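You operate a simulated robot arm through the tools that you are given. There is no shell and no other tool. Be economical: measure what you need, move in short steps, check, and stop when the job is done.

You run a simulated two-armed robot. Do the job below in one go: nothing can be reset, and whatever is moved stays where it is left.

TASK
Put one of the white balls from the top of the wood-topped bench in the white pail on the top of the rear bench. Then take the block marked full on the middle shelf in the steel rack and put it away on the top of the small grey table. Then put two of the white pads from the upper deck of the blue trolley on the shelf below the top one in the steel rack. Keep to this order.

Only the result counts: the job must be done as asked and must still hold three seconds after the hand-in. Knocking over, shifting, dropping, spilling or breaking anything else fails it.

THE ROBOT
Two 6-joint arms with two-finger grippers on one trunk, on a base that drives. Base frame: it is fixed to the floor where the robot stands at the start and does not move with it; the origin is under the middle of the robot, x ahead of it, y to its left, z up; the surface under the hand at the start is at about z = 0.9. Units: m, rad, N and s.
The left shoulder is at the start at [0.07, 0.148, 1.382], the right one opposite. With the tool pointing down near the work surface each hand reaches from about 0.3 to 0.6 m from the robot's upright axis, wherever it stands, measured 20 degrees to its own side. Places, roughly: block marked full [-2.75, 3, 1]; shelf below the top one in the steel rack [-2.7, 2.7, 1.4]; top of the small grey table (12x24 cm) [0.48, 12.64, 0.6]; white pad [-2.75, 4.5, 0.75]; white pail [0, -1.75, 1]. Payload 2.69 kg a hand.
The TCP of each hand is the grasp point between the finger pads, 0.02 m short of the fingertips. In the tool frame z runs along the fingers and y along their closing line. Largest opening 0.1 m; the body of the gripper starts 0.063 m behind the TCP.
Orientation is told as [roll, pitch, yaw] about the base's x, y, z axes, in that order, counted from this pose: with the fingers straight down and closing along the base's y, the tool's x points along the base's -x, its y along +y and its z along -z.

THE INTERFACE
- The arms move only by the tool apply_moves. It takes "left_motion", "right_motion" or both (then of equal length, played together; a hand with none holds still); each is a list that holds one entry, the list of rows, each a list of 6 numbers: the shift along the tool's x, y, z in units of 25 mm (1.0 is 25 mm), then the turn, a rotation vector about the tool's x, y, z in units of 6 degrees (1.0 is 6 degrees). In form: [[[x, y, z, ax, ay, az], ...]]. A call has 1 to 20 rows; each row shifts and turns the commanded pose from where the row before left it, along the tool's axes as they then stand. "left_gripper" and "right_gripper" are, for a hand that has rows, the gripper command, from -1 (shut) to 1 (fully open), values between in proportion, set as the call begins (left out, the last holds). A call with a number of a shift or a turn outside -1 to 1 is refused whole. A row lasts 0.2 s, in which the tool goes at most 0.05 m and 0.15 rad; a call with a longer step from one row to the next is refused whole, and so is a gripper value outside its range. Where a pose cannot be reached the arm comes as near as it can. A force on the tool above 40 N (or 10 N above the force at the start of the call, whichever is more), or a blocked arm, ends the call early, and 0.2 s more pass. Each finger travels about 0.045 m/s and halts on what it meets, pressing with about 26 N; the grip force reading is that of the motor and also rises with nothing between the fingers. The clock runs only during rows and for 0.2 s after the last one: add rows that do not move to give the fingers time. It gives the time, the measured TCP pose, the force on the tool (base axes), the opening and the grip force at its end, in the units of the frame above (readings bear some noise), with the torque about the TCP (base axes, N m) and any sound that the robot's microphone picked up, and new pictures: "pictures" is both (left out), scene, wrist or none (wrist: the cameras of the hands that moved).
- Cameras (640 x 400 px; columns grow to the right, rows downward): "scene" is now at [0.1174, 0.0192, 1.5797]; the picture's right is [0.29, -0.96, 0.00], its down [-0.81, -0.25, -0.53] and it looks along [0.50, 0.15, -0.85] (base axes); focal length 263 px, centre (320, 200). "left" rides on the left gripper at [0.07, 0.019, -0.099] in its tool frame; the picture's right is [-0.26, 0.97, 0.00], its down [-0.75, -0.20, -0.63] and it looks along [-0.61, -0.16, 0.78] (tool axes); focal length 230 px, centre (320, 200). "right" rides on the right gripper at [0.07, -0.019, -0.099] in its tool frame; the picture's right is [0.26, 0.97, 0.00], its down [-0.75, 0.20, -0.63] and it looks along [-0.61, 0.16, 0.78] (tool axes); focal length 230 px, centre (320, 200). There is no depth. A picture from a camera that has moved, and an enlarged one, comes with that camera's place and axes in the base frame and with its lens.
- slide_trunk(by): slides the trunk up (or, below 0, down) by that many m; the arms and the scene camera ride with it, the base frame stays. It gives what a move gives, with no picture.
- roll_base(legs): drives the robot by 1 to 6 legs, each [ahead, turn to the left] in m and rad, along the robot's own axes; the way and the turn of a leg run together, so that a leg with both is an arc; at most 1.5 m and 3.142 rad a leg. The arms and the cameras ride along, it lands a little off, and it stops where it bumps. It gives what a move gives, and a new picture of the scene camera.
- pan_tilt(pan, tilt): turns the head with the scene camera to pan (to the left, within 1.501 rad either way) and tilt (down, from -0.506 to 1.204), counted from straight ahead of the robot. It gives what a move gives, and a new picture of the scene camera.
- zoom(camera, box): a new picture of the part [left, top, right, bottom] of that camera's present view, enlarged. No time passes.
- hand_in(): hands the job in; it is judged then, once.

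Go step by step. Nothing tells you exact positions but the pictures and the camera data: compare them with the known pose of the tool, close in by small moves and look again before you grip or let go. The budget is 165 turns and 260 pictures, counting those below and the enlarged ones. Unless the task says otherwise, let go and move clear before handing in, and close with one line.

The tools are called after "Emit:" as name(argument=value, ...) on one line, values as JSON. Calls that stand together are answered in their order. apply_moves: Moves the arms, as the interface text tells. Its arguments: {"type":"object","properties":{"left_motion":{"type":"array","items":{"type":"array","items":{"type":"array","items":{"type":"number"}}}},"left_gripper":{"type":"number"},"right_motion":{"type":"array","items":{"type":"array","items":{"type":"array","items":{"type":"number"}}}},"right_gripper":{"type":"number"},"pictures":{"type":"string","enum":["both","scene","wrist","none"]}},"required":[]} The other tools are called the same way: slide_trunk (by) slides the trunk up or down; roll_base (legs) drives the base; pan_tilt (pan, tilt) turns the head that bears the scene camera; zoom (camera, box) takes an enlarged picture of a part of a camera's view; hand_in () hands the job in.

At the start:

```text
clock: 0.0
left_eef_pos: [0.419, 0.3211, 0.9987]
left_orientation: [0.0, -0.003, 0.001]
left_contact_force: [-0.1, 0.9, 0.4]
left_wrist_torque: [0.0, 0.0, -0.01]
left_width: 0.1
left_gripper_force: 0.1
right_eef_pos: [0.522, -0.0726, 0.9996]
right_orientation: [0.0, 0.0, 0.0]
right_contact_force: [0.0, -0.8, 0.4]
right_wrist_torque: [-0.02, 0.0, -0.03]
right_width: 0.1003
right_gripper_force: 0.0
trunk travel left (down, up): [-0.94, 0.0]
robot x, y, heading: [0.0013, 0.0024, 0.005]
head pan, tilt: [0.297, 1.018]
```

scene: 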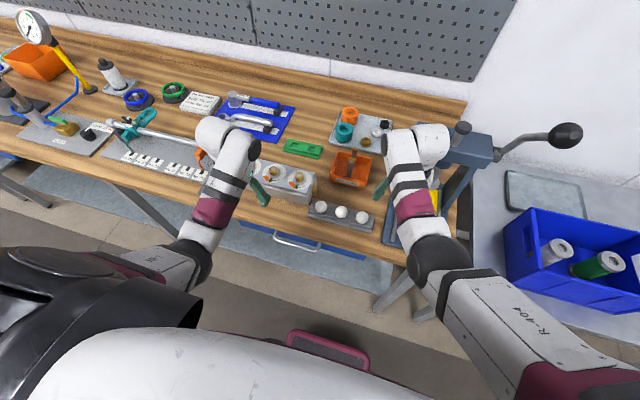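
right: 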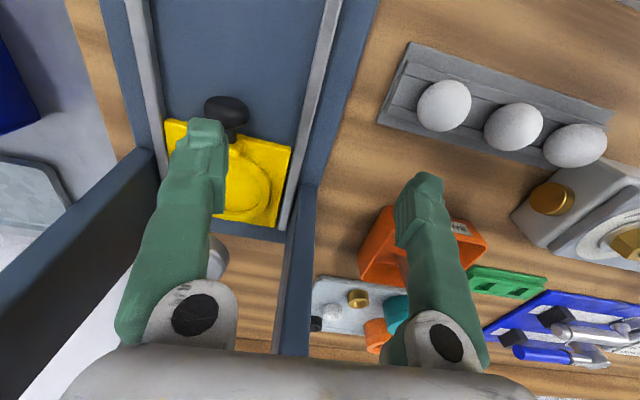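
left: 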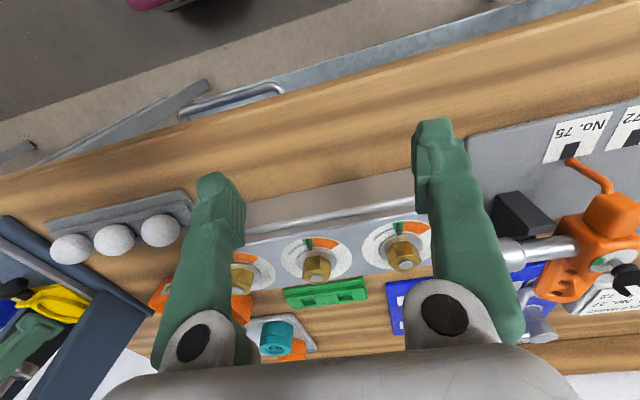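

I see three white balls in a grey tray on the wooden bench, near x 0.48, y 0.01 to 0.13. I'll zoom in on them and then look around for the pail.

Emit:
zoom(camera="scene", box=[260, 140, 420, 240])

Emit:
pan_tilt(pan=-1.5, tilt=0.5)

```text
4.00 times, centred on (340, 190) of scene
camera zoom: at [0.1174, 0.0192, 1.5797], right [0.29, -0.96, 0.0], down [-0.81, -0.25, -0.53], along [0.5, 0.15, -0.85], focal length 1052 px, centre (240, 240)
```

zoom: 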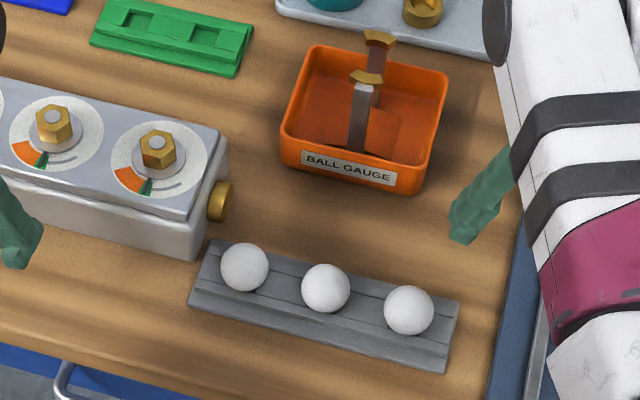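

```text
clock: 1.8
left_eef_pos: [0.4182, 0.3219, 0.9998]
left_orientation: [-0.001, -0.001, 0.002]
left_contact_force: [0.5, -0.1, -0.1]
left_wrist_torque: [0.01, -0.01, 0.0]
left_width: 0.1
left_gripper_force: 0.0
right_eef_pos: [0.5219, -0.0731, 0.9998]
right_orientation: [0.001, 0.001, 0.001]
right_contact_force: [1.1, 0.8, 0.2]
right_wrist_torque: [-0.04, -0.03, 0.01]
right_width: 0.0998
right_gripper_force: 0.1
trunk travel left (down, up): [-0.94, 0.0]
robot x, y, heading: [0.0015, -0.0029, 0.002]
head pan, tilt: [-1.499, 0.499]
camera scene: at [0.0584, -0.0916, 1.622], right [-1.0, -0.07, 0.0], down [-0.03, 0.48, -0.88], along [0.06, -0.88, -0.48], focal length 263 px, centre (320, 200)
```

scene: 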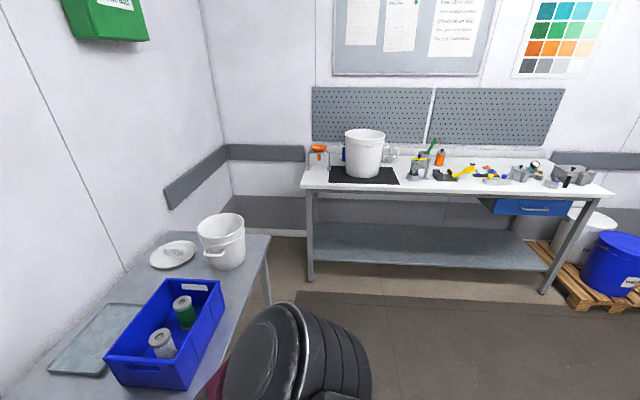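

The target is the left-hand pail on the rear bench, around [-0.12, -1.75]. I'll raise the right hand and pull it back out of the way, then bring the left hand above the middle ball.

Emit:
pan_tilt(pan=0.15, tilt=1.0)

Emit:
apply_moves(left_motion=[[[0, 0, -1, 0, 0, 0], [0, 0, -1, 0, 0, 0], [0, 0, -0.4, 0, 0, 0], [0, 0, 0, 0, 0, 0], [-0.24, -1, 0, 0, 0, 0], [-0.24, -1, 0, 0, 0, 0], [-0.24, -1, 0, 0, 0, 0], [-0.24, -1, 0, 0, 0, 0], [-0.24, -1, 0, 0, 0, 0], [-0.24, -1, 0, 0, 0, 0], [-0.24, -1, 0, 0, 0, 0], [-0.24, -1, 0, 0, 0, 0], [-0.24, -1, 0, 0, 0, 0], [-0.24, -1, 0, 0, 0, 0], [0, -0.3, 0, 0, 0, 0]]], right_motion=[[[0, 0, -1, 0, 0, 0], [0, 0, -1, 0, 0, 0], [0, 0, -1, 0, 0, 0], [0, 0, -1, 0, 0, 0], [1, 0, 0, 0, 0, 0], [1, 0, 0, 0, 0, 0], [1, 0, 0, 0, 0, 0], [1, 0, 0, 0, 0, 0], [0, -1, 0, 0, 0, 0], [0, -1, 0, 0, 0, 0], [0, -1, 0, 0, 0, 0], [0, 0, 0, 0, 0, 0], [0, 0, 0, 0, 0, 0], [0, 0, 0, 0, 0, 0], [0, 0, 0, 0, 0, 0]]], pictures="none")

Emit:
apply_moves(left_motion=[[[0, 0, 0, 0, 0, 1], [0, 0, 0, 0, 0, 1], [0, 0, 0, 0, 0, 1], [0, 0, 0, 0, 0, 1], [0, 0, 0, 0, 0, 1], [0, 0, 0, 0, 0, 1], [0, 0, 0, 0, 0, 1], [0, 0, 0, 0, 0, 1], [0, 0, 0, 0, 0, 1], [0, 0, 0, 0, 0, 1], [0, 0, 0, 0, 0, 1], [0, 0, 0, 0, 0, 1], [0, 0, 0, 0, 0, 1], [0, 0, 0, 0, 0, 1], [0, 0, 0, 0, 0, 1], [0, 0, 0, 0, 0, 0]]])

```text
clock: 3.5
left_eef_pos: [0.4192, 0.3211, 0.9997]
left_orientation: [0.0, -0.002, 0.001]
left_contact_force: [-0.1, 0.7, -0.7]
left_wrist_torque: [-0.02, 0.04, 0.02]
left_width: 0.1002
left_gripper_force: 0.0
right_eef_pos: [0.5218, -0.0734, 1.0005]
right_orientation: [0.001, 0.0, 0.002]
right_contact_force: [-0.8, 0.8, 0.7]
right_wrist_torque: [0.0, 0.0, -0.03]
right_width: 0.0998
right_gripper_force: 0.1
trunk travel left (down, up): [-0.94, 0.0]
robot x, y, heading: [0.0005, 0.0035, 0.001]
head pan, tilt: [0.15, 1.0]
camera scene: at [0.1207, 0.0095, 1.5809], right [0.15, -0.99, 0.0], down [-0.83, -0.13, -0.54], along [0.53, 0.08, -0.84], focal length 263 px, centre (320, 200)
```

scene: 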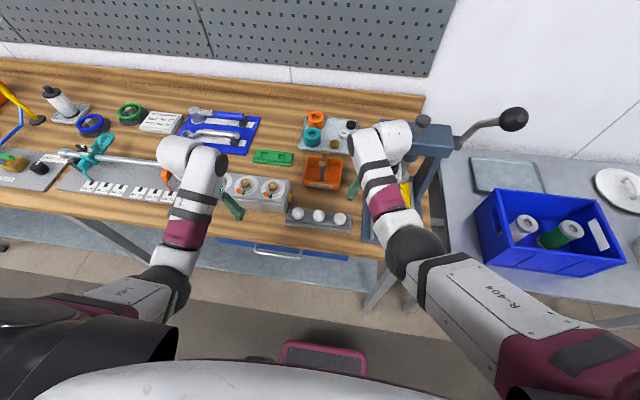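

```text
clock: 6.7
left_eef_pos: [0.4971, 0.091, 1.006]
left_orientation: [0.019, -0.003, 0.014]
left_contact_force: [0.2, 0.3, -0.1]
left_wrist_torque: [-0.05, 0.0, 0.0]
left_width: 0.0998
left_gripper_force: 0.1
left hand out of reach, approached as far as the arm can: row 1, 2, 3, 5
right_eef_pos: [0.4734, -0.1283, 1.0321]
right_orientation: [0.0, -0.002, 0.0]
right_contact_force: [-0.3, 0.2, 0.2]
right_wrist_torque: [0.0, 0.0, -0.02]
right_width: 0.0999
right_gripper_force: 0.1
right hand out of reach, approached as far as the arm can: row 4, 5, 6, 7, 8, 9, 10, 11
trunk travel left (down, up): [-0.94, 0.0]
robot x, y, heading: [0.0011, -0.0008, -0.003]
head pan, tilt: [0.15, 1.0]
```

```text
clock: 10.1
left_eef_pos: [0.4987, 0.0876, 1.005]
left_orientation: [0.007, 0.015, -1.56]
left_contact_force: [-0.2, 0.0, -1.0]
left_wrist_torque: [0.0, 0.0, 0.0]
left_width: 0.1
left_gripper_force: 0.0
right_eef_pos: [0.4739, -0.1292, 1.0314]
right_orientation: [0.001, -0.003, -0.001]
right_contact_force: [0.0, -0.9, -0.5]
right_wrist_torque: [0.01, 0.01, 0.0]
right_width: 0.0999
right_gripper_force: 0.0
trunk travel left (down, up): [-0.94, 0.0]
robot x, y, heading: [0.0002, -0.0015, 0.0]
head pan, tilt: [0.15, 1.0]
camera scene: at [0.1206, 0.0094, 1.5809], right [0.15, -0.99, 0.0], down [-0.83, -0.13, -0.54], along [0.53, 0.08, -0.84], focal length 263 px, centre (320, 200)
camera left: at [0.5153, 0.1546, 1.1038], right [0.97, -0.25, 0.0], down [-0.2, -0.76, 0.62], along [-0.15, -0.6, -0.79], focal length 230 px, centre (320, 200)
```

scene: 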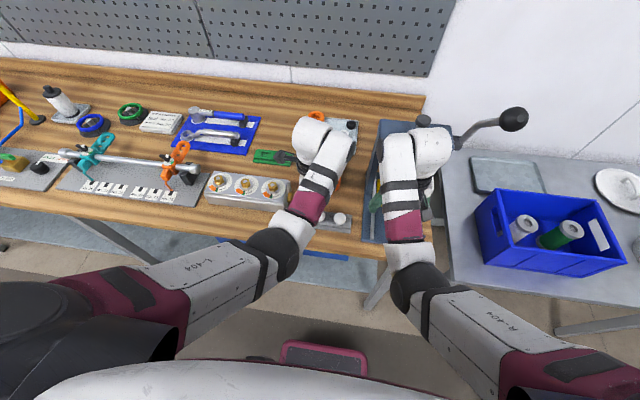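
left: 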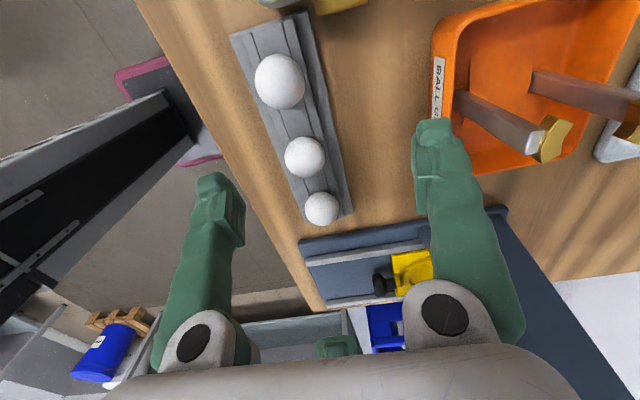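

The balls work out at x 0.482 and y 0.129, 0.072 and 0.016. I'll center on the middle one and go partway down.

Emit:
apply_moves(left_motion=[[[-0.62, -0.67, 0, 0, 0, 0], [0, 0, 0.6, 0, 0, 0], [0, 0, 0.6, 0, 0, 0], [0, 0, 0, 0, 0, 0]]], pictures="wrist")

```text
clock: 11.3
left_eef_pos: [0.4988, 0.1085, 0.9823]
left_orientation: [0.039, 0.074, -1.522]
left_contact_force: [-0.5, 0.3, -0.3]
left_wrist_torque: [0.0, 0.01, 0.01]
left_width: 0.1001
left_gripper_force: 0.1
right_eef_pos: [0.4732, -0.1291, 1.0327]
right_orientation: [0.0, -0.003, 0.0]
right_contact_force: [0.3, 0.5, -0.7]
right_wrist_torque: [-0.04, 0.02, 0.0]
right_width: 0.1002
right_gripper_force: 0.0
trunk travel left (down, up): [-0.94, 0.0]
robot x, y, heading: [-0.0015, -0.0041, 0.003]
head pan, tilt: [0.15, 1.0]
stopped in row 4 (left hand): the arm was blocked; the commanded pose is now the measured one
camera left: at [0.5105, 0.1697, 1.0849], right [0.98, -0.21, 0.02], down [-0.19, -0.8, 0.56], along [-0.1, -0.56, -0.82], focal length 230 px, centre (320, 200)
```

left: 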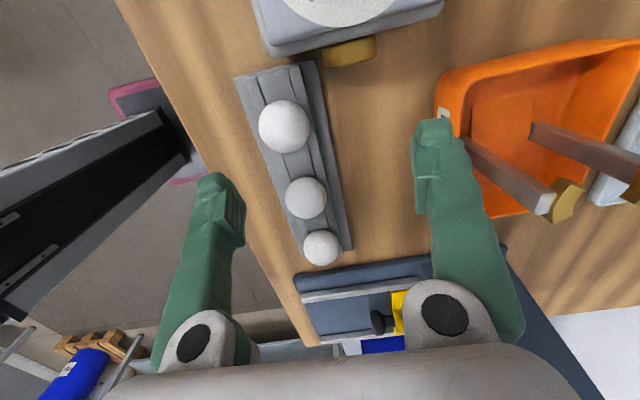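

The left arm was blocked while reaching for the middle ball, so I'll take the left ball at y 0.129, which is easier. First I'll straighten the hand and align it.

Emit:
apply_moves(left_motion=[[[0.82, 0, 0, 0, 0, 0], [0, -0.67, 0, 0.37, -0.71, 0.47], [0, 0, 0, 0, 0, 0], [0, 0, 0, 0, 0, 0]]], left_gripper=0.5, pictures="both")

```text
clock: 12.3
left_eef_pos: [0.4818, 0.1223, 0.9826]
left_orientation: [-0.002, -0.006, -1.577]
left_contact_force: [-0.1, -0.5, -0.3]
left_wrist_torque: [0.01, 0.02, -0.03]
left_width: 0.0751
left_gripper_force: 0.1
right_eef_pos: [0.4743, -0.1287, 1.0332]
right_orientation: [-0.001, -0.003, -0.001]
right_contact_force: [-0.3, -0.1, -0.1]
right_wrist_torque: [-0.02, 0.01, 0.06]
right_width: 0.0999
right_gripper_force: 0.0
trunk travel left (down, up): [-0.94, 0.0]
robot x, y, heading: [-0.0022, 0.0009, 0.003]
head pan, tilt: [0.15, 1.0]
camera scene: at [0.1211, 0.009, 1.5809], right [0.15, -0.99, 0.0], down [-0.83, -0.13, -0.54], along [0.53, 0.08, -0.84], focal length 263 px, centre (320, 200)
camera left: at [0.5003, 0.1922, 1.079], right [0.96, -0.26, 0.0], down [-0.2, -0.74, 0.64], along [-0.17, -0.61, -0.77], focal length 230 px, centre (320, 200)
```

scene: 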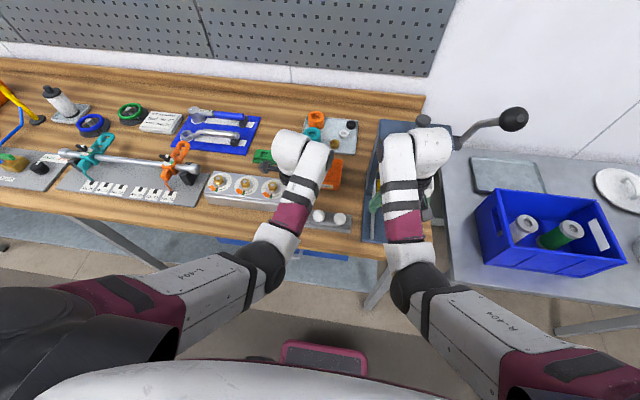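
left: 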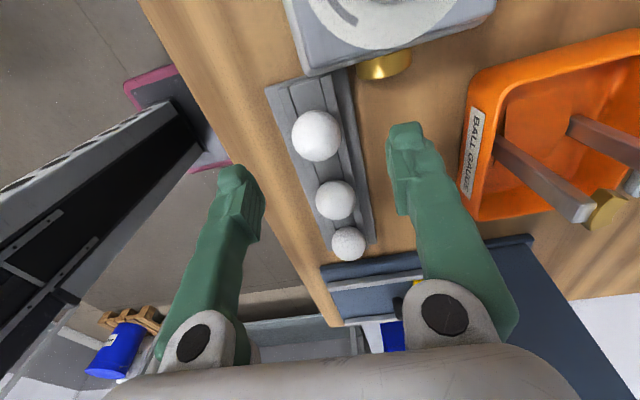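

The ball sits at about [0.481, 0.131]. I'll line up and go down.

Emit:
apply_moves(left_motion=[[[0.34, 0, 0, 0, 0, 0], [0, 0, 0.5, 0, 0, 0], [0, 0, 0.5, 0, 0, 0], [0, 0, 0.4, 0, 0, 0], [0, 0, 0.4, 0, 0, 0], [0, 0, 0, 0, 0, 0]]], pictures="wrist")

```text
clock: 13.7
left_eef_pos: [0.4792, 0.132, 0.9357]
left_orientation: [-0.004, -0.006, -1.577]
left_contact_force: [0.5, -0.1, -0.6]
left_wrist_torque: [-0.02, 0.01, -0.03]
left_width: 0.0749
left_gripper_force: 0.0
right_eef_pos: [0.473, -0.129, 1.0329]
right_orientation: [0.001, -0.002, 0.0]
right_contact_force: [0.2, -0.8, 0.1]
right_wrist_torque: [0.0, 0.02, -0.01]
right_width: 0.1001
right_gripper_force: 0.1
trunk travel left (down, up): [-0.94, 0.0]
robot x, y, heading: [-0.0037, -0.0003, -0.005]
head pan, tilt: [0.15, 1.0]
camera left: at [0.4986, 0.2004, 1.0341], right [0.96, -0.26, 0.0], down [-0.2, -0.75, 0.64], along [-0.17, -0.61, -0.77], focal length 230 px, centre (320, 200)
```

left: 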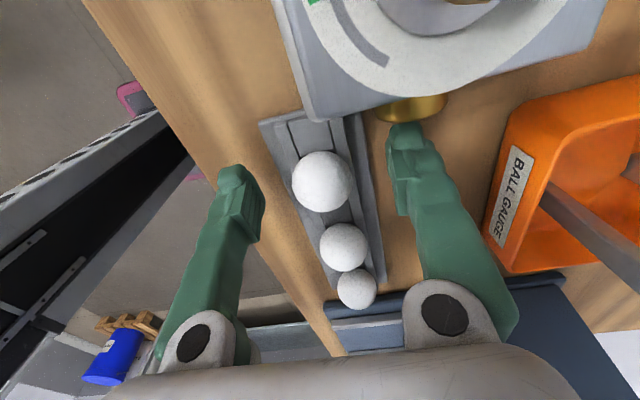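

The TCP projects to pixel (320, 189) and the ball shows at (322, 183), so it's aligned. I'll close the gripper.

Emit:
apply_moves(left_motion=[[[0, 0, 0, 0, 0, 0], [0, 0, 0, 0, 0, 0], [0, 0, 0, 0, 0, 0], [0, 0, 0, 0, 0, 0], [0, 0, 0, 0, 0, 0]]], left_gripper=-1, pictures="none")

Emit:
apply_moves(left_motion=[[[0, 0, -0.5, 0, 0, 0], [0, 0, -0.7, 0, 0, 0], [0, 0, -0.8, 0, 0, 0], [0, 0, -0.6, 0, 0, 0], [0, 0, 0, 0, 0, 0]]], pictures="both")

```text
clock: 14.9
left_eef_pos: [0.4805, 0.1322, 0.9376]
left_orientation: [-0.003, -0.007, -1.576]
left_contact_force: [0.4, 0.2, -0.5]
left_wrist_torque: [-0.01, 0.04, 0.03]
left_width: 0.0331
left_gripper_force: 26.0
right_eef_pos: [0.4731, -0.1289, 1.032]
right_orientation: [0.001, -0.002, 0.001]
right_contact_force: [0.5, 0.1, 0.4]
right_wrist_torque: [-0.01, 0.01, 0.01]
right_width: 0.0998
right_gripper_force: 0.1
trunk travel left (down, up): [-0.94, 0.0]
robot x, y, heading: [-0.0014, -0.003, -0.002]
head pan, tilt: [0.15, 1.0]
```

```text
clock: 16.1
left_eef_pos: [0.4793, 0.133, 1.0031]
left_orientation: [-0.004, -0.009, -1.578]
left_contact_force: [0.1, -0.5, -0.5]
left_wrist_torque: [0.03, 0.03, 0.0]
left_width: 0.0331
left_gripper_force: 25.7
right_eef_pos: [0.4734, -0.1295, 1.0318]
right_orientation: [0.0, -0.002, -0.002]
right_contact_force: [0.4, -1.0, 0.7]
right_wrist_torque: [-0.04, -0.03, -0.02]
right_width: 0.1001
right_gripper_force: 0.1
trunk travel left (down, up): [-0.94, 0.0]
robot x, y, heading: [-0.0003, 0.0007, -0.0]
head pan, tilt: [0.15, 1.0]
camera scene: at [0.1209, 0.0095, 1.5809], right [0.15, -0.99, 0.0], down [-0.83, -0.13, -0.54], along [0.53, 0.08, -0.84], focal length 263 px, centre (320, 200)
camera left: at [0.4988, 0.2019, 1.0993], right [0.96, -0.26, 0.0], down [-0.2, -0.75, 0.64], along [-0.17, -0.61, -0.77], focal length 230 px, centre (320, 200)
```

scene: 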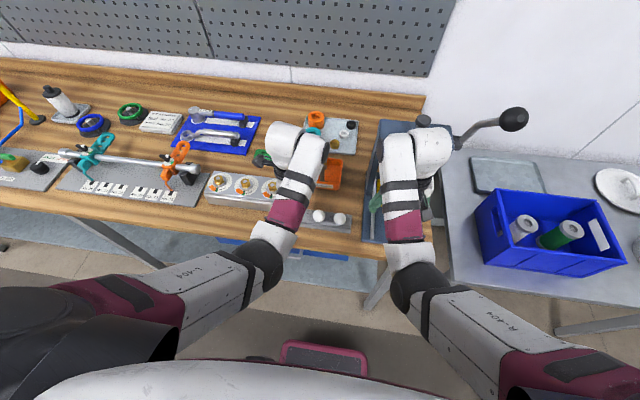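
left: 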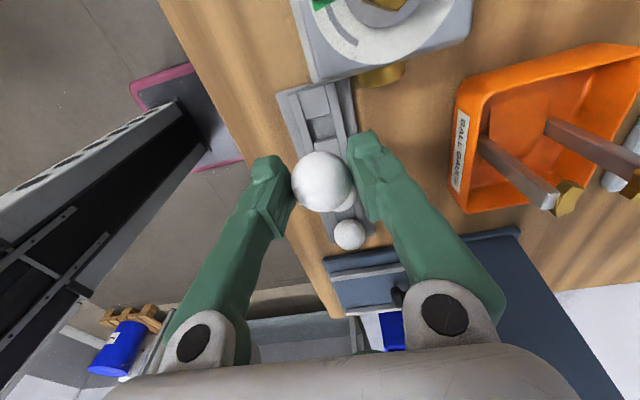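

I have the ball. I'll back away from the bench and turn right toward the rear bench.

Emit:
roll_base(legs=[[-0.4, 0], [0, -1.571]])

Emit:
pan_tilt(pan=0.0, tilt=0.5)

```text
clock: 22.3
left_eef_pos: [-0.2548, -0.475, 1.0012]
left_orientation: [-0.004, -0.006, -3.122]
left_contact_force: [-0.9, -0.4, 0.0]
left_wrist_torque: [0.01, 0.04, -0.01]
left_width: 0.033
left_gripper_force: 26.0
right_eef_pos: [-0.5167, -0.4747, 1.0318]
right_orientation: [-0.003, -0.002, -1.545]
right_contact_force: [0.2, -0.6, -0.5]
right_wrist_torque: [-0.02, 0.01, 0.03]
right_width: 0.0998
right_gripper_force: 0.1
trunk travel left (down, up): [-0.94, 0.0]
robot x, y, heading: [-0.3997, 0.0017, -1.546]
head pan, tilt: [0.15, 1.0]
camera scene: at [-0.3846, -0.1177, 1.5809], right [-0.98, -0.18, 0.0], down [-0.15, 0.83, -0.54], along [0.09, -0.53, -0.84], focal length 263 px, centre (320, 200)
```

scene: 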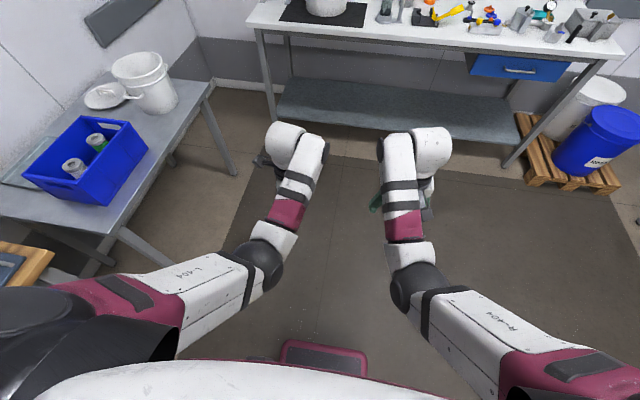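

```text
clock: 23.3
left_eef_pos: [-0.255, -0.4745, 1.0028]
left_orientation: [-0.004, -0.003, -3.121]
left_contact_force: [0.1, 0.3, -0.1]
left_wrist_torque: [0.0, 0.01, -0.02]
left_width: 0.0333
left_gripper_force: 25.9
right_eef_pos: [-0.5174, -0.4748, 1.0326]
right_orientation: [-0.001, -0.003, -1.545]
right_contact_force: [0.9, 0.2, 0.3]
right_wrist_torque: [-0.04, 0.01, 0.03]
right_width: 0.0998
right_gripper_force: 0.1
trunk travel left (down, up): [-0.94, 0.0]
robot x, y, heading: [-0.4009, 0.0019, -1.543]
head pan, tilt: [0.0, 0.499]
camera scene: at [-0.3952, -0.14, 1.6219], right [-1.0, -0.03, 0.0], down [-0.01, 0.48, -0.88], along [0.02, -0.88, -0.48], focal length 263 px, centre (320, 200)
```

scene: 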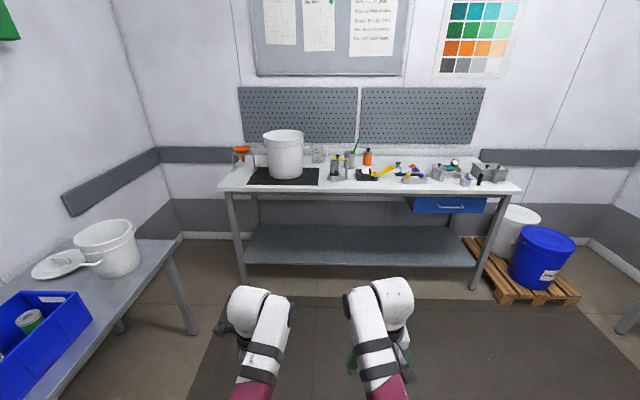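

The pail is at about [-0.12, -1.85] with its rim near z 1.15. In this open space I'll turn the hand back to a lateral close, tilt the fingers forward and raise them.

Emit:
apply_moves(left_motion=[[[0, 0, 0, 0, 0, -1], [0, 0, 0, 0, 0, -1], [0, 0, 0, 0, 0, -1], [0, 0, 0, 0, 0, -1], [0, 0, 0, 0, 0, -1], [0, 0, 0, 0, 0, -1], [0, 0, 0, 0, 0, -1], [0, 0, 0, 0, 0, -1], [0, 0, 0, 0, 0, -1], [0, 0, 0, 0, 0, -1], [0, 0, 0, 0, 0, -1], [0, 0, 0, 0, 0, -1], [0, 0, 0, 0, 0, -1], [0, 0, 0, 0, 0, -1], [0, 0, 0, 0, 0, -1], [0, 0, 0, 0, 0, 0]]], pictures="none")

Emit:
apply_moves(left_motion=[[[0, 0, 0, 0, -1, 0], [0, 0, 0, 0, -1, 0], [0, 0, 0, 0, -1, 0], [0, 0, 0, 0, -1, 0], [0, 0, 0, 0, -1, 0], [0, 0, 0, 0, -1, 0], [0, 0, 0, 0, -1, 0], [0, 0, 0, 0, -1, 0], [0, 0, 0, 0, 0, 0], [-0.7, 0, -0.7, 0, 0, 0], [-0.7, 0, -0.7, 0, 0, 0], [-0.7, 0, -0.7, 0, 0, 0], [-0.7, 0, -0.7, 0, 0, 0], [-0.7, 0, -0.7, 0, 0, 0], [-0.7, 0, -0.7, 0, 0, 0], [-0.7, 0, -0.7, 0, 0, 0], [-0.7, 0, -0.7, 0, 0, 0], [-0.7, 0, -0.7, 0, 0, 0], [-0.7, 0, -0.7, 0, 0, 0]]], pictures="none")

Emit:
roll_base(legs=[[0.9, 0]])

```text
clock: 26.7
left_eef_pos: [-0.2545, -0.4735, 1.0024]
left_orientation: [-0.009, 0.003, -1.55]
left_contact_force: [1.0, -0.3, -0.5]
left_wrist_torque: [0.02, -0.05, -0.02]
left_width: 0.0329
left_gripper_force: 25.8
right_eef_pos: [-0.5173, -0.4758, 1.0316]
right_orientation: [-0.001, -0.002, -1.545]
right_contact_force: [-0.6, 0.3, 0.2]
right_wrist_torque: [0.02, 0.02, 0.01]
right_width: 0.1
right_gripper_force: 0.1
trunk travel left (down, up): [-0.94, 0.0]
robot x, y, heading: [-0.3981, 0.0044, -1.545]
head pan, tilt: [0.0, 0.499]
```

```text
clock: 27.6
left_eef_pos: [-0.1742, -0.4866, 1.0108]
left_orientation: [0.169, -0.405, -1.565]
left_contact_force: [-0.1, 0.2, -0.6]
left_wrist_torque: [0.02, 0.03, 0.0]
left_width: 0.033
left_gripper_force: 25.3
right_eef_pos: [-0.5151, -0.4737, 1.0331]
right_orientation: [-0.001, -0.002, -1.547]
right_contact_force: [0.1, 0.2, 0.1]
right_wrist_torque: [-0.02, 0.0, -0.03]
right_width: 0.1003
right_gripper_force: 0.0
trunk travel left (down, up): [-0.94, 0.0]
robot x, y, heading: [-0.4019, 0.0002, -1.539]
head pan, tilt: [0.0, 0.499]
stopped in row 4 (left hand): the arm was blocked; the commanded pose is now the measured one
```

```text
clock: 32.3
left_eef_pos: [-0.142, -1.3683, 1.0107]
left_orientation: [0.167, -0.404, -1.556]
left_contact_force: [-0.7, -0.8, -1.2]
left_wrist_torque: [-0.01, 0.02, -0.04]
left_width: 0.0329
left_gripper_force: 25.9
right_eef_pos: [-0.4847, -1.3592, 1.0318]
right_orientation: [0.001, -0.003, -1.535]
right_contact_force: [0.4, 0.4, -0.5]
right_wrist_torque: [0.0, -0.01, -0.01]
right_width: 0.0997
right_gripper_force: 0.0
trunk travel left (down, up): [-0.94, 0.0]
robot x, y, heading: [-0.3748, -0.8869, -1.539]
head pan, tilt: [0.0, 0.499]
camera scene: at [-0.366, -1.0225, 1.6221], right [-1.0, -0.04, 0.0], down [-0.02, 0.48, -0.88], along [0.03, -0.88, -0.48], focal length 263 px, centre (320, 200)
```

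scene: 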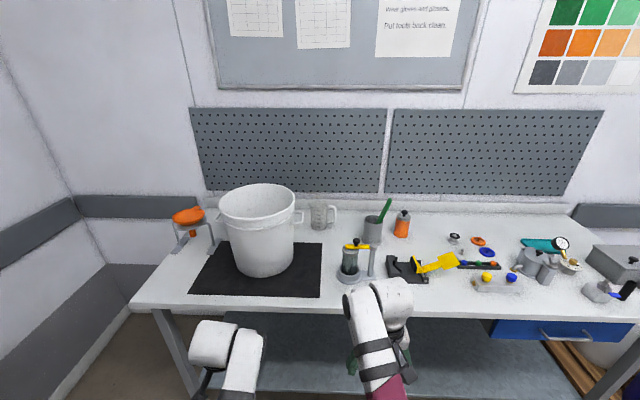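

The pail center is about [-0.11, -1.86], with the rim at z 1.16 and radius 0.13. The tilt got blocked partway, so I'll look at how the arm is posed.

Emit:
pan_tilt(pan=0.5, tilt=1.1)

Emit:
apply_moves(left_motion=[[[0, 0, 0, 0, 0, 0]]], pictures="wrist")

```text
clock: 33.3
left_eef_pos: [-0.1419, -1.3684, 1.0113]
left_orientation: [0.168, -0.403, -1.556]
left_contact_force: [0.1, 0.7, -0.4]
left_wrist_torque: [-0.01, 0.02, -0.04]
left_width: 0.0329
left_gripper_force: 26.1
right_eef_pos: [-0.4847, -1.3596, 1.0317]
right_orientation: [0.0, 0.0, -1.534]
right_contact_force: [1.2, -1.0, 0.0]
right_wrist_torque: [0.0, -0.02, -0.03]
right_width: 0.0999
right_gripper_force: 0.1
trunk travel left (down, up): [-0.94, 0.0]
robot x, y, heading: [-0.3721, -0.8821, -1.53]
head pan, tilt: [0.499, 1.1]
camera scene: at [-0.3372, -0.9876, 1.5743], right [-0.86, -0.51, 0.0], down [-0.45, 0.77, -0.45], along [0.23, -0.39, -0.89], focal length 263 px, centre (320, 200)
```

scene: 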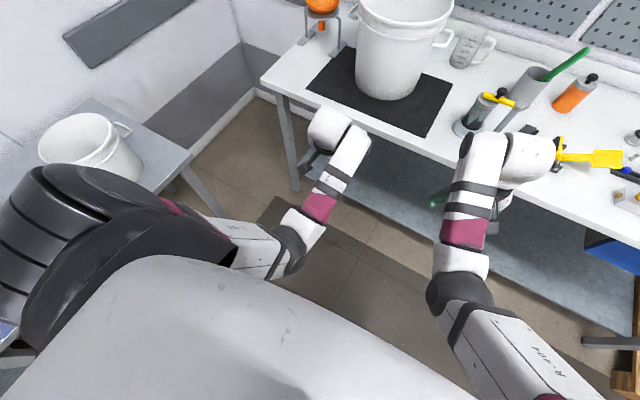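

```text
clock: 33.7
left_eef_pos: [-0.1413, -1.3689, 1.0097]
left_orientation: [0.169, -0.403, -1.557]
left_contact_force: [0.4, 0.3, -0.2]
left_wrist_torque: [0.03, 0.01, 0.01]
left_width: 0.0327
left_gripper_force: 25.9
right_eef_pos: [-0.4841, -1.3589, 1.0315]
right_orientation: [0.0, -0.002, -1.535]
right_contact_force: [0.2, -0.6, -0.5]
right_wrist_torque: [0.04, -0.01, -0.01]
right_width: 0.1001
right_gripper_force: 0.0
trunk travel left (down, up): [-0.94, 0.0]
robot x, y, heading: [-0.3709, -0.883, -1.53]
head pan, tilt: [0.499, 1.1]
camera left: at [-0.1416, -1.2667, 1.0742], right [0.95, -0.16, 0.25], down [-0.3, -0.46, 0.83], along [-0.02, -0.87, -0.49], focal length 230 px, centre (320, 200)
```

left: 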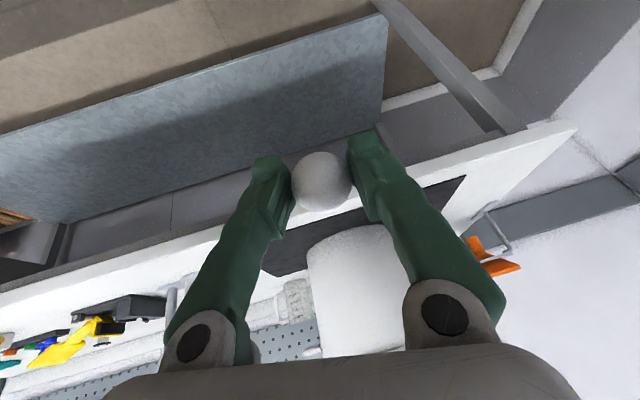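

I'll test what the arm can do by raising the hand straight up in free space, keeping this moderate tilt.

Emit:
apply_moves(left_motion=[[[-0.39, 0.156, -0.907, 0, 0, 0], [-0.39, 0.156, -0.907, 0, 0, 0], [-0.39, 0.156, -0.907, 0, 0, 0], [-0.39, 0.156, -0.907, 0, 0, 0], [0, 0, 0, 0, 0, 0]]], pictures="scene")

```text
clock: 34.9
left_eef_pos: [-0.1404, -1.3691, 1.1117]
left_orientation: [0.166, -0.405, -1.558]
left_contact_force: [0.6, 0.4, 0.3]
left_wrist_torque: [0.01, -0.01, 0.04]
left_width: 0.033
left_gripper_force: 26.2
right_eef_pos: [-0.4847, -1.3608, 1.0324]
right_orientation: [0.001, -0.002, -1.534]
right_contact_force: [0.2, -0.6, 0.3]
right_wrist_torque: [0.0, 0.0, 0.02]
right_width: 0.1
right_gripper_force: 0.1
trunk travel left (down, up): [-0.94, 0.0]
robot x, y, heading: [-0.3713, -0.8824, -1.532]
head pan, tilt: [0.499, 1.1]
camera scene: at [-0.3372, -0.9874, 1.5743], right [-0.86, -0.51, 0.0], down [-0.45, 0.77, -0.45], along [0.23, -0.39, -0.89], focal length 263 px, centre (320, 200)
```

scene: 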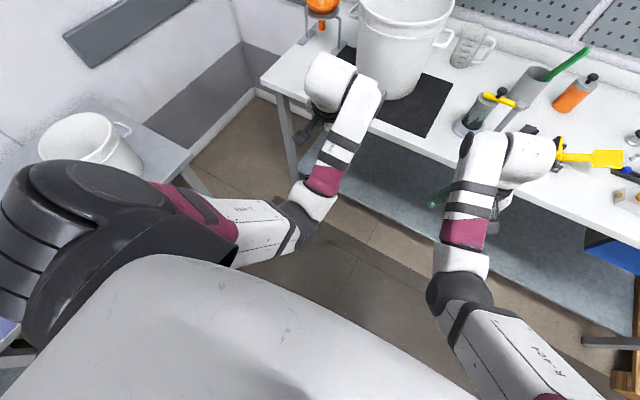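

That worked with no trouble. I'll go higher and add some more tilt.

Emit:
apply_moves(left_motion=[[[-0.39, 0.156, -0.907, 0, 0, 0], [-0.39, 0.156, -0.907, 0, 0, 0], [-0.39, 0.156, -0.907, 0, 0, 0], [-0.39, 0.156, -0.907, 0, 0, 0], [0, 0, 0, 0, -1, 0], [0, 0, 0, 0, -1, 0], [0, 0, 0, -0.8, 0, 0], [0, 0, 0, -0.8, 0, 0], [0, 0, 0, 0, 0, 0]]], pictures="none")

```text
clock: 37.1
left_eef_pos: [-0.1174, -1.3962, 1.1559]
left_orientation: [0.454, -0.621, -1.615]
left_contact_force: [-0.2, -0.4, -0.3]
left_wrist_torque: [-0.03, 0.03, -0.04]
left_width: 0.0327
left_gripper_force: 26.0
left hand out of reach, approached as far as the arm can: row 1, 2, 3, 4
right_eef_pos: [-0.4855, -1.3606, 1.0319]
right_orientation: [0.0, -0.001, -1.536]
right_contact_force: [-0.5, 0.2, 0.3]
right_wrist_torque: [0.0, 0.01, 0.02]
right_width: 0.1001
right_gripper_force: 0.1
trunk travel left (down, up): [-0.94, 0.0]
robot x, y, heading: [-0.374, -0.8821, -1.536]
head pan, tilt: [0.499, 1.1]
stopped in row 9 (left hand): the arm was blocked; the commanded pose is now the measured one
```

My roll correction had the wrong sign, so I'll reverse it and keep tilting forward.

Emit:
apply_moves(left_motion=[[[0, 0, 0, 1, 0, 0], [0, 0, 0, 1, 0, 0], [0, 0, 0, 1, 0, 0], [0, 0, 0, 1, 0, 0], [0, 0, 0, 0, -1, 0], [0, 0, 0, 0, -1, 0], [0, 0, 0, 0, -1, 0], [0, 0, 0, 0, 0, 0]]], pictures="none")

```text
clock: 38.9
left_eef_pos: [-0.1186, -1.3957, 1.1535]
left_orientation: [0.041, -0.937, -1.628]
left_contact_force: [1.0, 0.7, -0.9]
left_wrist_torque: [0.0, 0.0, 0.01]
left_width: 0.0327
left_gripper_force: 26.2
right_eef_pos: [-0.4838, -1.3596, 1.0323]
right_orientation: [-0.002, -0.002, -1.535]
right_contact_force: [0.0, -0.8, -0.2]
right_wrist_torque: [-0.03, 0.04, 0.03]
right_width: 0.0999
right_gripper_force: 0.0
trunk travel left (down, up): [-0.94, 0.0]
robot x, y, heading: [-0.3719, -0.8801, -1.534]
head pan, tilt: [0.499, 1.1]
```

The hand is now tilted 54° with no roll. I'll raise it, tuck the right hand back so it clears the items on the bench, and then look.

Emit:
apply_moves(left_motion=[[[-0.806, 0, -0.592, 0, 0, 0], [-0.806, 0, -0.592, 0, 0, 0], [-0.806, 0, -0.592, 0, 0, 0], [-0.806, 0, -0.592, 0, 0, 0], [0, 0, 0, 0, 0, 0], [0, 0, 0, 0, 0, 0], [0, 0, 0, 0, 0, 0], [0, 0, 0, 0, 0, 0], [0, 0, 0, 0, 0, 0], [0, 0, 0, 0, 0, 0]]], right_motion=[[[0, 0, 1, 0, 0, 0], [0, 0, 1, 0, 0, 0], [0, 0, 1, 0, 0, 0], [1, 0, 0, 0, 0, 0], [1, 0, 0, 0, 0, 0], [1, 0, 0, 0, 0, 0], [1, 0, 0, 0, 0, 0], [1, 0, 0, 0, 0, 0], [1, 0, 0, 0, 0, 0], [0, 0, 0, 0, 0, 0]]], pictures="scene")

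```text
clock: 40.3
left_eef_pos: [-0.1233, -1.3938, 1.2545]
left_orientation: [0.044, -0.936, -1.633]
left_contact_force: [0.1, 0.9, -0.7]
left_wrist_torque: [-0.01, 0.0, 0.02]
left_width: 0.033
left_gripper_force: 25.5
right_eef_pos: [-0.5719, -1.3085, 0.9612]
right_orientation: [-0.163, -0.036, -1.575]
right_contact_force: [0.4, 0.2, -0.3]
right_wrist_torque: [-0.02, 0.01, 0.01]
right_width: 0.0999
right_gripper_force: 0.0
trunk travel left (down, up): [-0.94, 0.0]
robot x, y, heading: [-0.3691, -0.8825, -1.533]
head pan, tilt: [0.499, 1.1]
stopped in row 6 (right hand): the arm was blocked; the commanded pose is now the measured one
camera scene: at [-0.3388, -0.9858, 1.5745], right [-0.86, -0.51, 0.0], down [-0.45, 0.77, -0.46], along [0.23, -0.39, -0.89], focal length 263 px, centre (320, 200)
```

scene: 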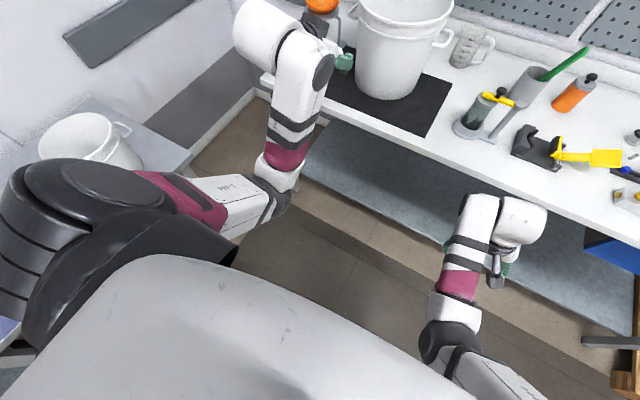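

The right hand stalled a bit, so I'll straighten it and try to retract it further.

Emit:
apply_moves(right_motion=[[[0, 0, 1, -0.8, 0, 0], [0, 0, 1, -0.8, 0, 0], [1, 0, 1, 0, 0, 0], [1, 0, 0, 0, 0, 0], [1, 0, 0, 0, 0, 0], [1, 0, 0, 0, 0, 0], [0, 0, 0, 0, 0, 0]]], pictures="scene")

```text
clock: 41.9
left_eef_pos: [-0.1215, -1.3949, 1.2549]
left_orientation: [0.039, -0.932, -1.628]
left_contact_force: [-0.1, 0.2, -0.1]
left_wrist_torque: [-0.02, 0.01, 0.0]
left_width: 0.0324
left_gripper_force: 25.9
right_eef_pos: [-0.5743, -1.2121, 0.8852]
right_orientation: [0.002, -0.037, -1.574]
right_contact_force: [-0.1, -0.4, -0.2]
right_wrist_torque: [-0.01, 0.05, 0.03]
right_width: 0.1001
right_gripper_force: 0.0
trunk travel left (down, up): [-0.94, 0.0]
robot x, y, heading: [-0.3726, -0.8787, -1.531]
head pan, tilt: [0.499, 1.1]
camera scene: at [-0.3367, -0.9876, 1.5743], right [-0.86, -0.51, 0.0], down [-0.45, 0.77, -0.45], along [0.23, -0.39, -0.89], focal length 263 px, centre (320, 200)
```

scene: 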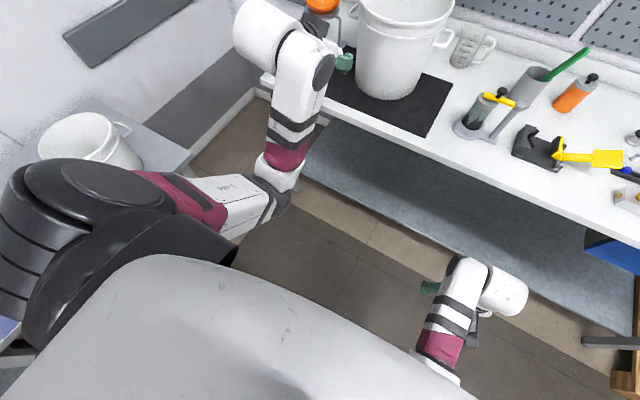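

The right hand is clear now. I'll drive forward 0.29 m and extend the left arm over the pail afterward.

Emit:
roll_base(legs=[[0.29, 0]])

Emit:
apply_moves(left_motion=[[[-0.592, 0, 0.806, 0, 0, 0], [-0.592, 0, 0.806, 0, 0, 0], [-0.592, 0, 0.806, 0, 0, 0], [-0.592, 0, 0.806, 0, 0, 0], [0, 0, 0, 0, 0, 0]]], pictures="both")

```text
clock: 43.9
left_eef_pos: [-0.1161, -1.6872, 1.2562]
left_orientation: [0.04, -0.938, -1.635]
left_contact_force: [-0.4, 0.3, 0.1]
left_wrist_torque: [0.05, -0.01, 0.04]
left_width: 0.0325
left_gripper_force: 25.8
right_eef_pos: [-0.5674, -1.5035, 0.8863]
right_orientation: [0.004, -0.038, -1.583]
right_contact_force: [-0.1, -0.7, 0.6]
right_wrist_torque: [0.01, 0.0, -0.03]
right_width: 0.1002
right_gripper_force: 0.0
trunk travel left (down, up): [-0.94, 0.0]
robot x, y, heading: [-0.3598, -1.1763, -1.541]
head pan, tilt: [0.499, 1.1]
camera scene: at [-0.3284, -1.278, 1.5745], right [-0.86, -0.5, 0.0], down [-0.45, 0.77, -0.46], along [0.23, -0.39, -0.89], focal length 263 px, centre (320, 200)
```

scene: 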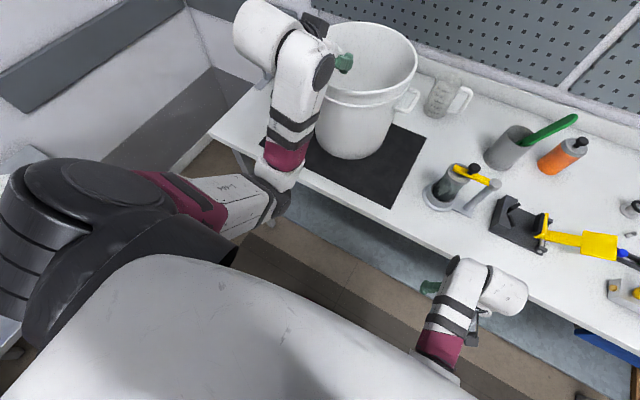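

```text
clock: 45.1
left_eef_pos: [-0.1194, -1.7911, 1.2568]
left_orientation: [0.041, -0.936, -1.635]
left_contact_force: [0.9, -0.5, 0.1]
left_wrist_torque: [-0.01, -0.04, 0.04]
left_width: 0.0329
left_gripper_force: 26.2
right_eef_pos: [-0.567, -1.5039, 0.8861]
right_orientation: [0.003, -0.036, -1.583]
right_contact_force: [-0.4, 0.0, -0.6]
right_wrist_torque: [-0.01, 0.01, 0.01]
right_width: 0.1
right_gripper_force: 0.0
trunk travel left (down, up): [-0.94, 0.0]
robot x, y, heading: [-0.3647, -1.1791, -1.543]
head pan, tilt: [0.499, 1.1]
camera scene: at [-0.3283, -1.2806, 1.5743], right [-0.86, -0.5, 0.0], down [-0.45, 0.77, -0.45], along [0.23, -0.39, -0.89], focal length 263 px, centre (320, 200)
camera left: at [-0.0965, -1.6714, 1.2563], right [0.96, -0.18, 0.23], down [-0.22, 0.07, 0.97], along [-0.19, -0.98, 0.02], focal length 230 px, centre (320, 200)
```

scene: 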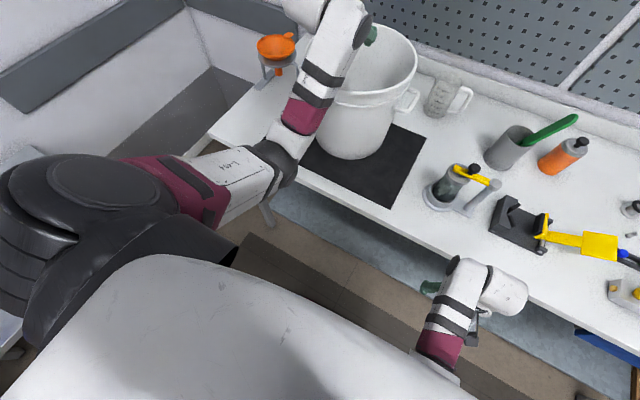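
left: 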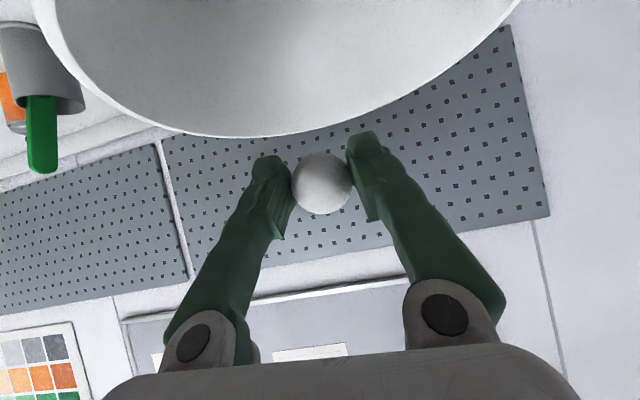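

The ball is nearly over the pail. I'll extend 7 cm more and lower 4 cm.

Emit:
apply_moves(left_motion=[[[-0.592, 0, 0.806, 0, 0, 0], [-0.592, 0, 0.806, 0, 0, 0], [-0.474, 0, 0.645, 0, 0, 0], [0.645, 0, 0.474, 0, 0, 0], [0.645, 0, 0.474, 0, 0, 0], [0, 0, 0, 0, 0, 0]]], pictures="both")

```text
clock: 46.5
left_eef_pos: [-0.1211, -1.8599, 1.2144]
left_orientation: [0.043, -0.935, -1.637]
left_contact_force: [0.2, -0.2, -0.6]
left_wrist_torque: [-0.02, 0.01, 0.0]
left_width: 0.0325
left_gripper_force: 25.4
right_eef_pos: [-0.5675, -1.504, 0.8865]
right_orientation: [0.0, -0.034, -1.583]
right_contact_force: [0.3, -0.2, 0.4]
right_wrist_torque: [-0.01, 0.0, 0.01]
right_width: 0.1001
right_gripper_force: 0.1
trunk travel left (down, up): [-0.94, 0.0]
robot x, y, heading: [-0.3644, -1.1773, -1.544]
head pan, tilt: [0.499, 1.1]
camera scene: at [-0.3286, -1.2813, 1.5743], right [-0.86, -0.5, 0.0], down [-0.45, 0.77, -0.45], along [0.23, -0.39, -0.89], focal length 263 px, centre (320, 200)
camera left: at [-0.0983, -1.7414, 1.217], right [0.96, -0.18, 0.23], down [-0.22, 0.07, 0.97], along [-0.19, -0.98, 0.02], focal length 230 px, centre (320, 200)
```

scene: 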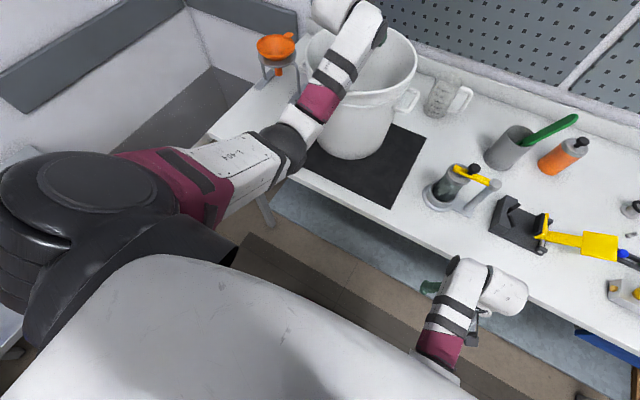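
left: 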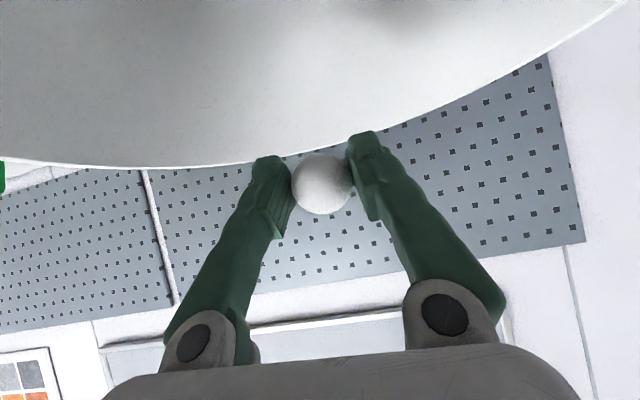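

The ball hangs well inside the rim circle, so I'll let it go.

Emit:
apply_moves(left_motion=[[[0, 0, 0, 0, 0, 0], [0, 0, 0, 0, 0, 0], [0, 0, 0, 0, 0, 0], [0, 0, 0, 0, 0, 0], [0, 0, 0, 0, 0, 0]]], left_gripper=0.5, pictures="wrist")

Emit:
apply_moves(left_motion=[[[-0.806, 0, -0.592, 0, 0, 0], [-0.806, 0, -0.592, 0, 0, 0], [0.592, 0, -0.806, 0, 0, 0], [0.592, 0, -0.806, 0, 0, 0], [0.592, 0, -0.806, 0, 0, 0], [0.592, 0, -0.806, 0, 0, 0], [0.592, 0, -0.806, 0, 0, 0], [0.592, 0, -0.806, 0, 0, 0], [0.592, 0, -0.806, 0, 0, 0], [0, 0, 0, 0, 0, 0]]], pictures="scene")

```text
clock: 47.7
left_eef_pos: [-0.119, -1.8604, 1.2156]
left_orientation: [0.041, -0.934, -1.633]
left_contact_force: [0.0, 0.4, -1.0]
left_wrist_torque: [0.0, -0.02, -0.02]
left_width: 0.075
left_gripper_force: 0.0
right_eef_pos: [-0.5666, -1.5053, 0.8853]
right_orientation: [0.004, -0.035, -1.584]
right_contact_force: [-0.2, -0.8, -0.6]
right_wrist_torque: [-0.01, 0.02, 0.01]
right_width: 0.1002
right_gripper_force: 0.0
trunk travel left (down, up): [-0.94, 0.0]
robot x, y, heading: [-0.3633, -1.1765, -1.542]
head pan, tilt: [0.499, 1.1]
camera left: at [-0.0983, -1.7413, 1.2172], right [0.96, -0.18, 0.23], down [-0.22, 0.07, 0.97], along [-0.19, -0.98, 0.02], focal length 230 px, centre (320, 200)
```

left: 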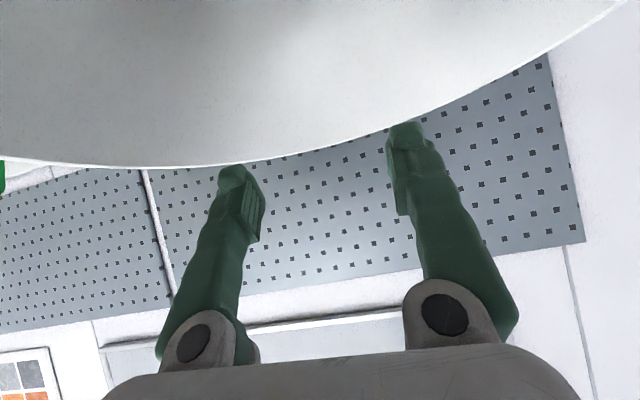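

```text
clock: 49.9
left_eef_pos: [-0.1169, -1.6854, 1.264]
left_orientation: [0.042, -0.934, -1.635]
left_contact_force: [0.0, 0.2, -0.9]
left_wrist_torque: [0.01, -0.04, 0.01]
left_width: 0.0751
left_gripper_force: 0.1
right_eef_pos: [-0.5677, -1.5038, 0.8857]
right_orientation: [0.005, -0.036, -1.582]
right_contact_force: [0.0, -0.5, 0.1]
right_wrist_torque: [0.02, 0.0, 0.0]
right_width: 0.1002
right_gripper_force: 0.1
trunk travel left (down, up): [-0.94, 0.0]
robot x, y, heading: [-0.364, -1.1746, -1.542]
head pan, tilt: [0.499, 1.1]
camera scene: at [-0.3284, -1.2813, 1.5743], right [-0.86, -0.5, 0.0], down [-0.45, 0.77, -0.45], along [0.23, -0.39, -0.89], focal length 263 px, centre (320, 200)
```

scene: 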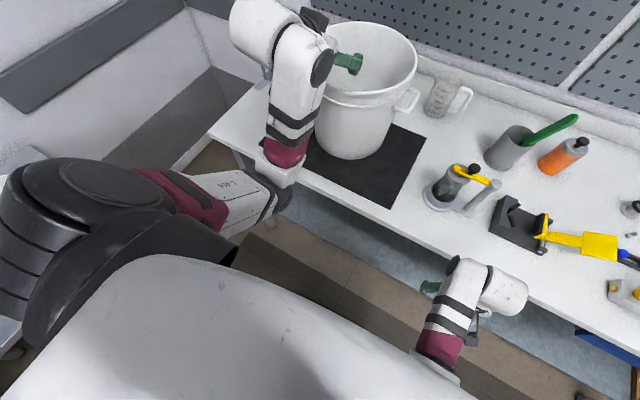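

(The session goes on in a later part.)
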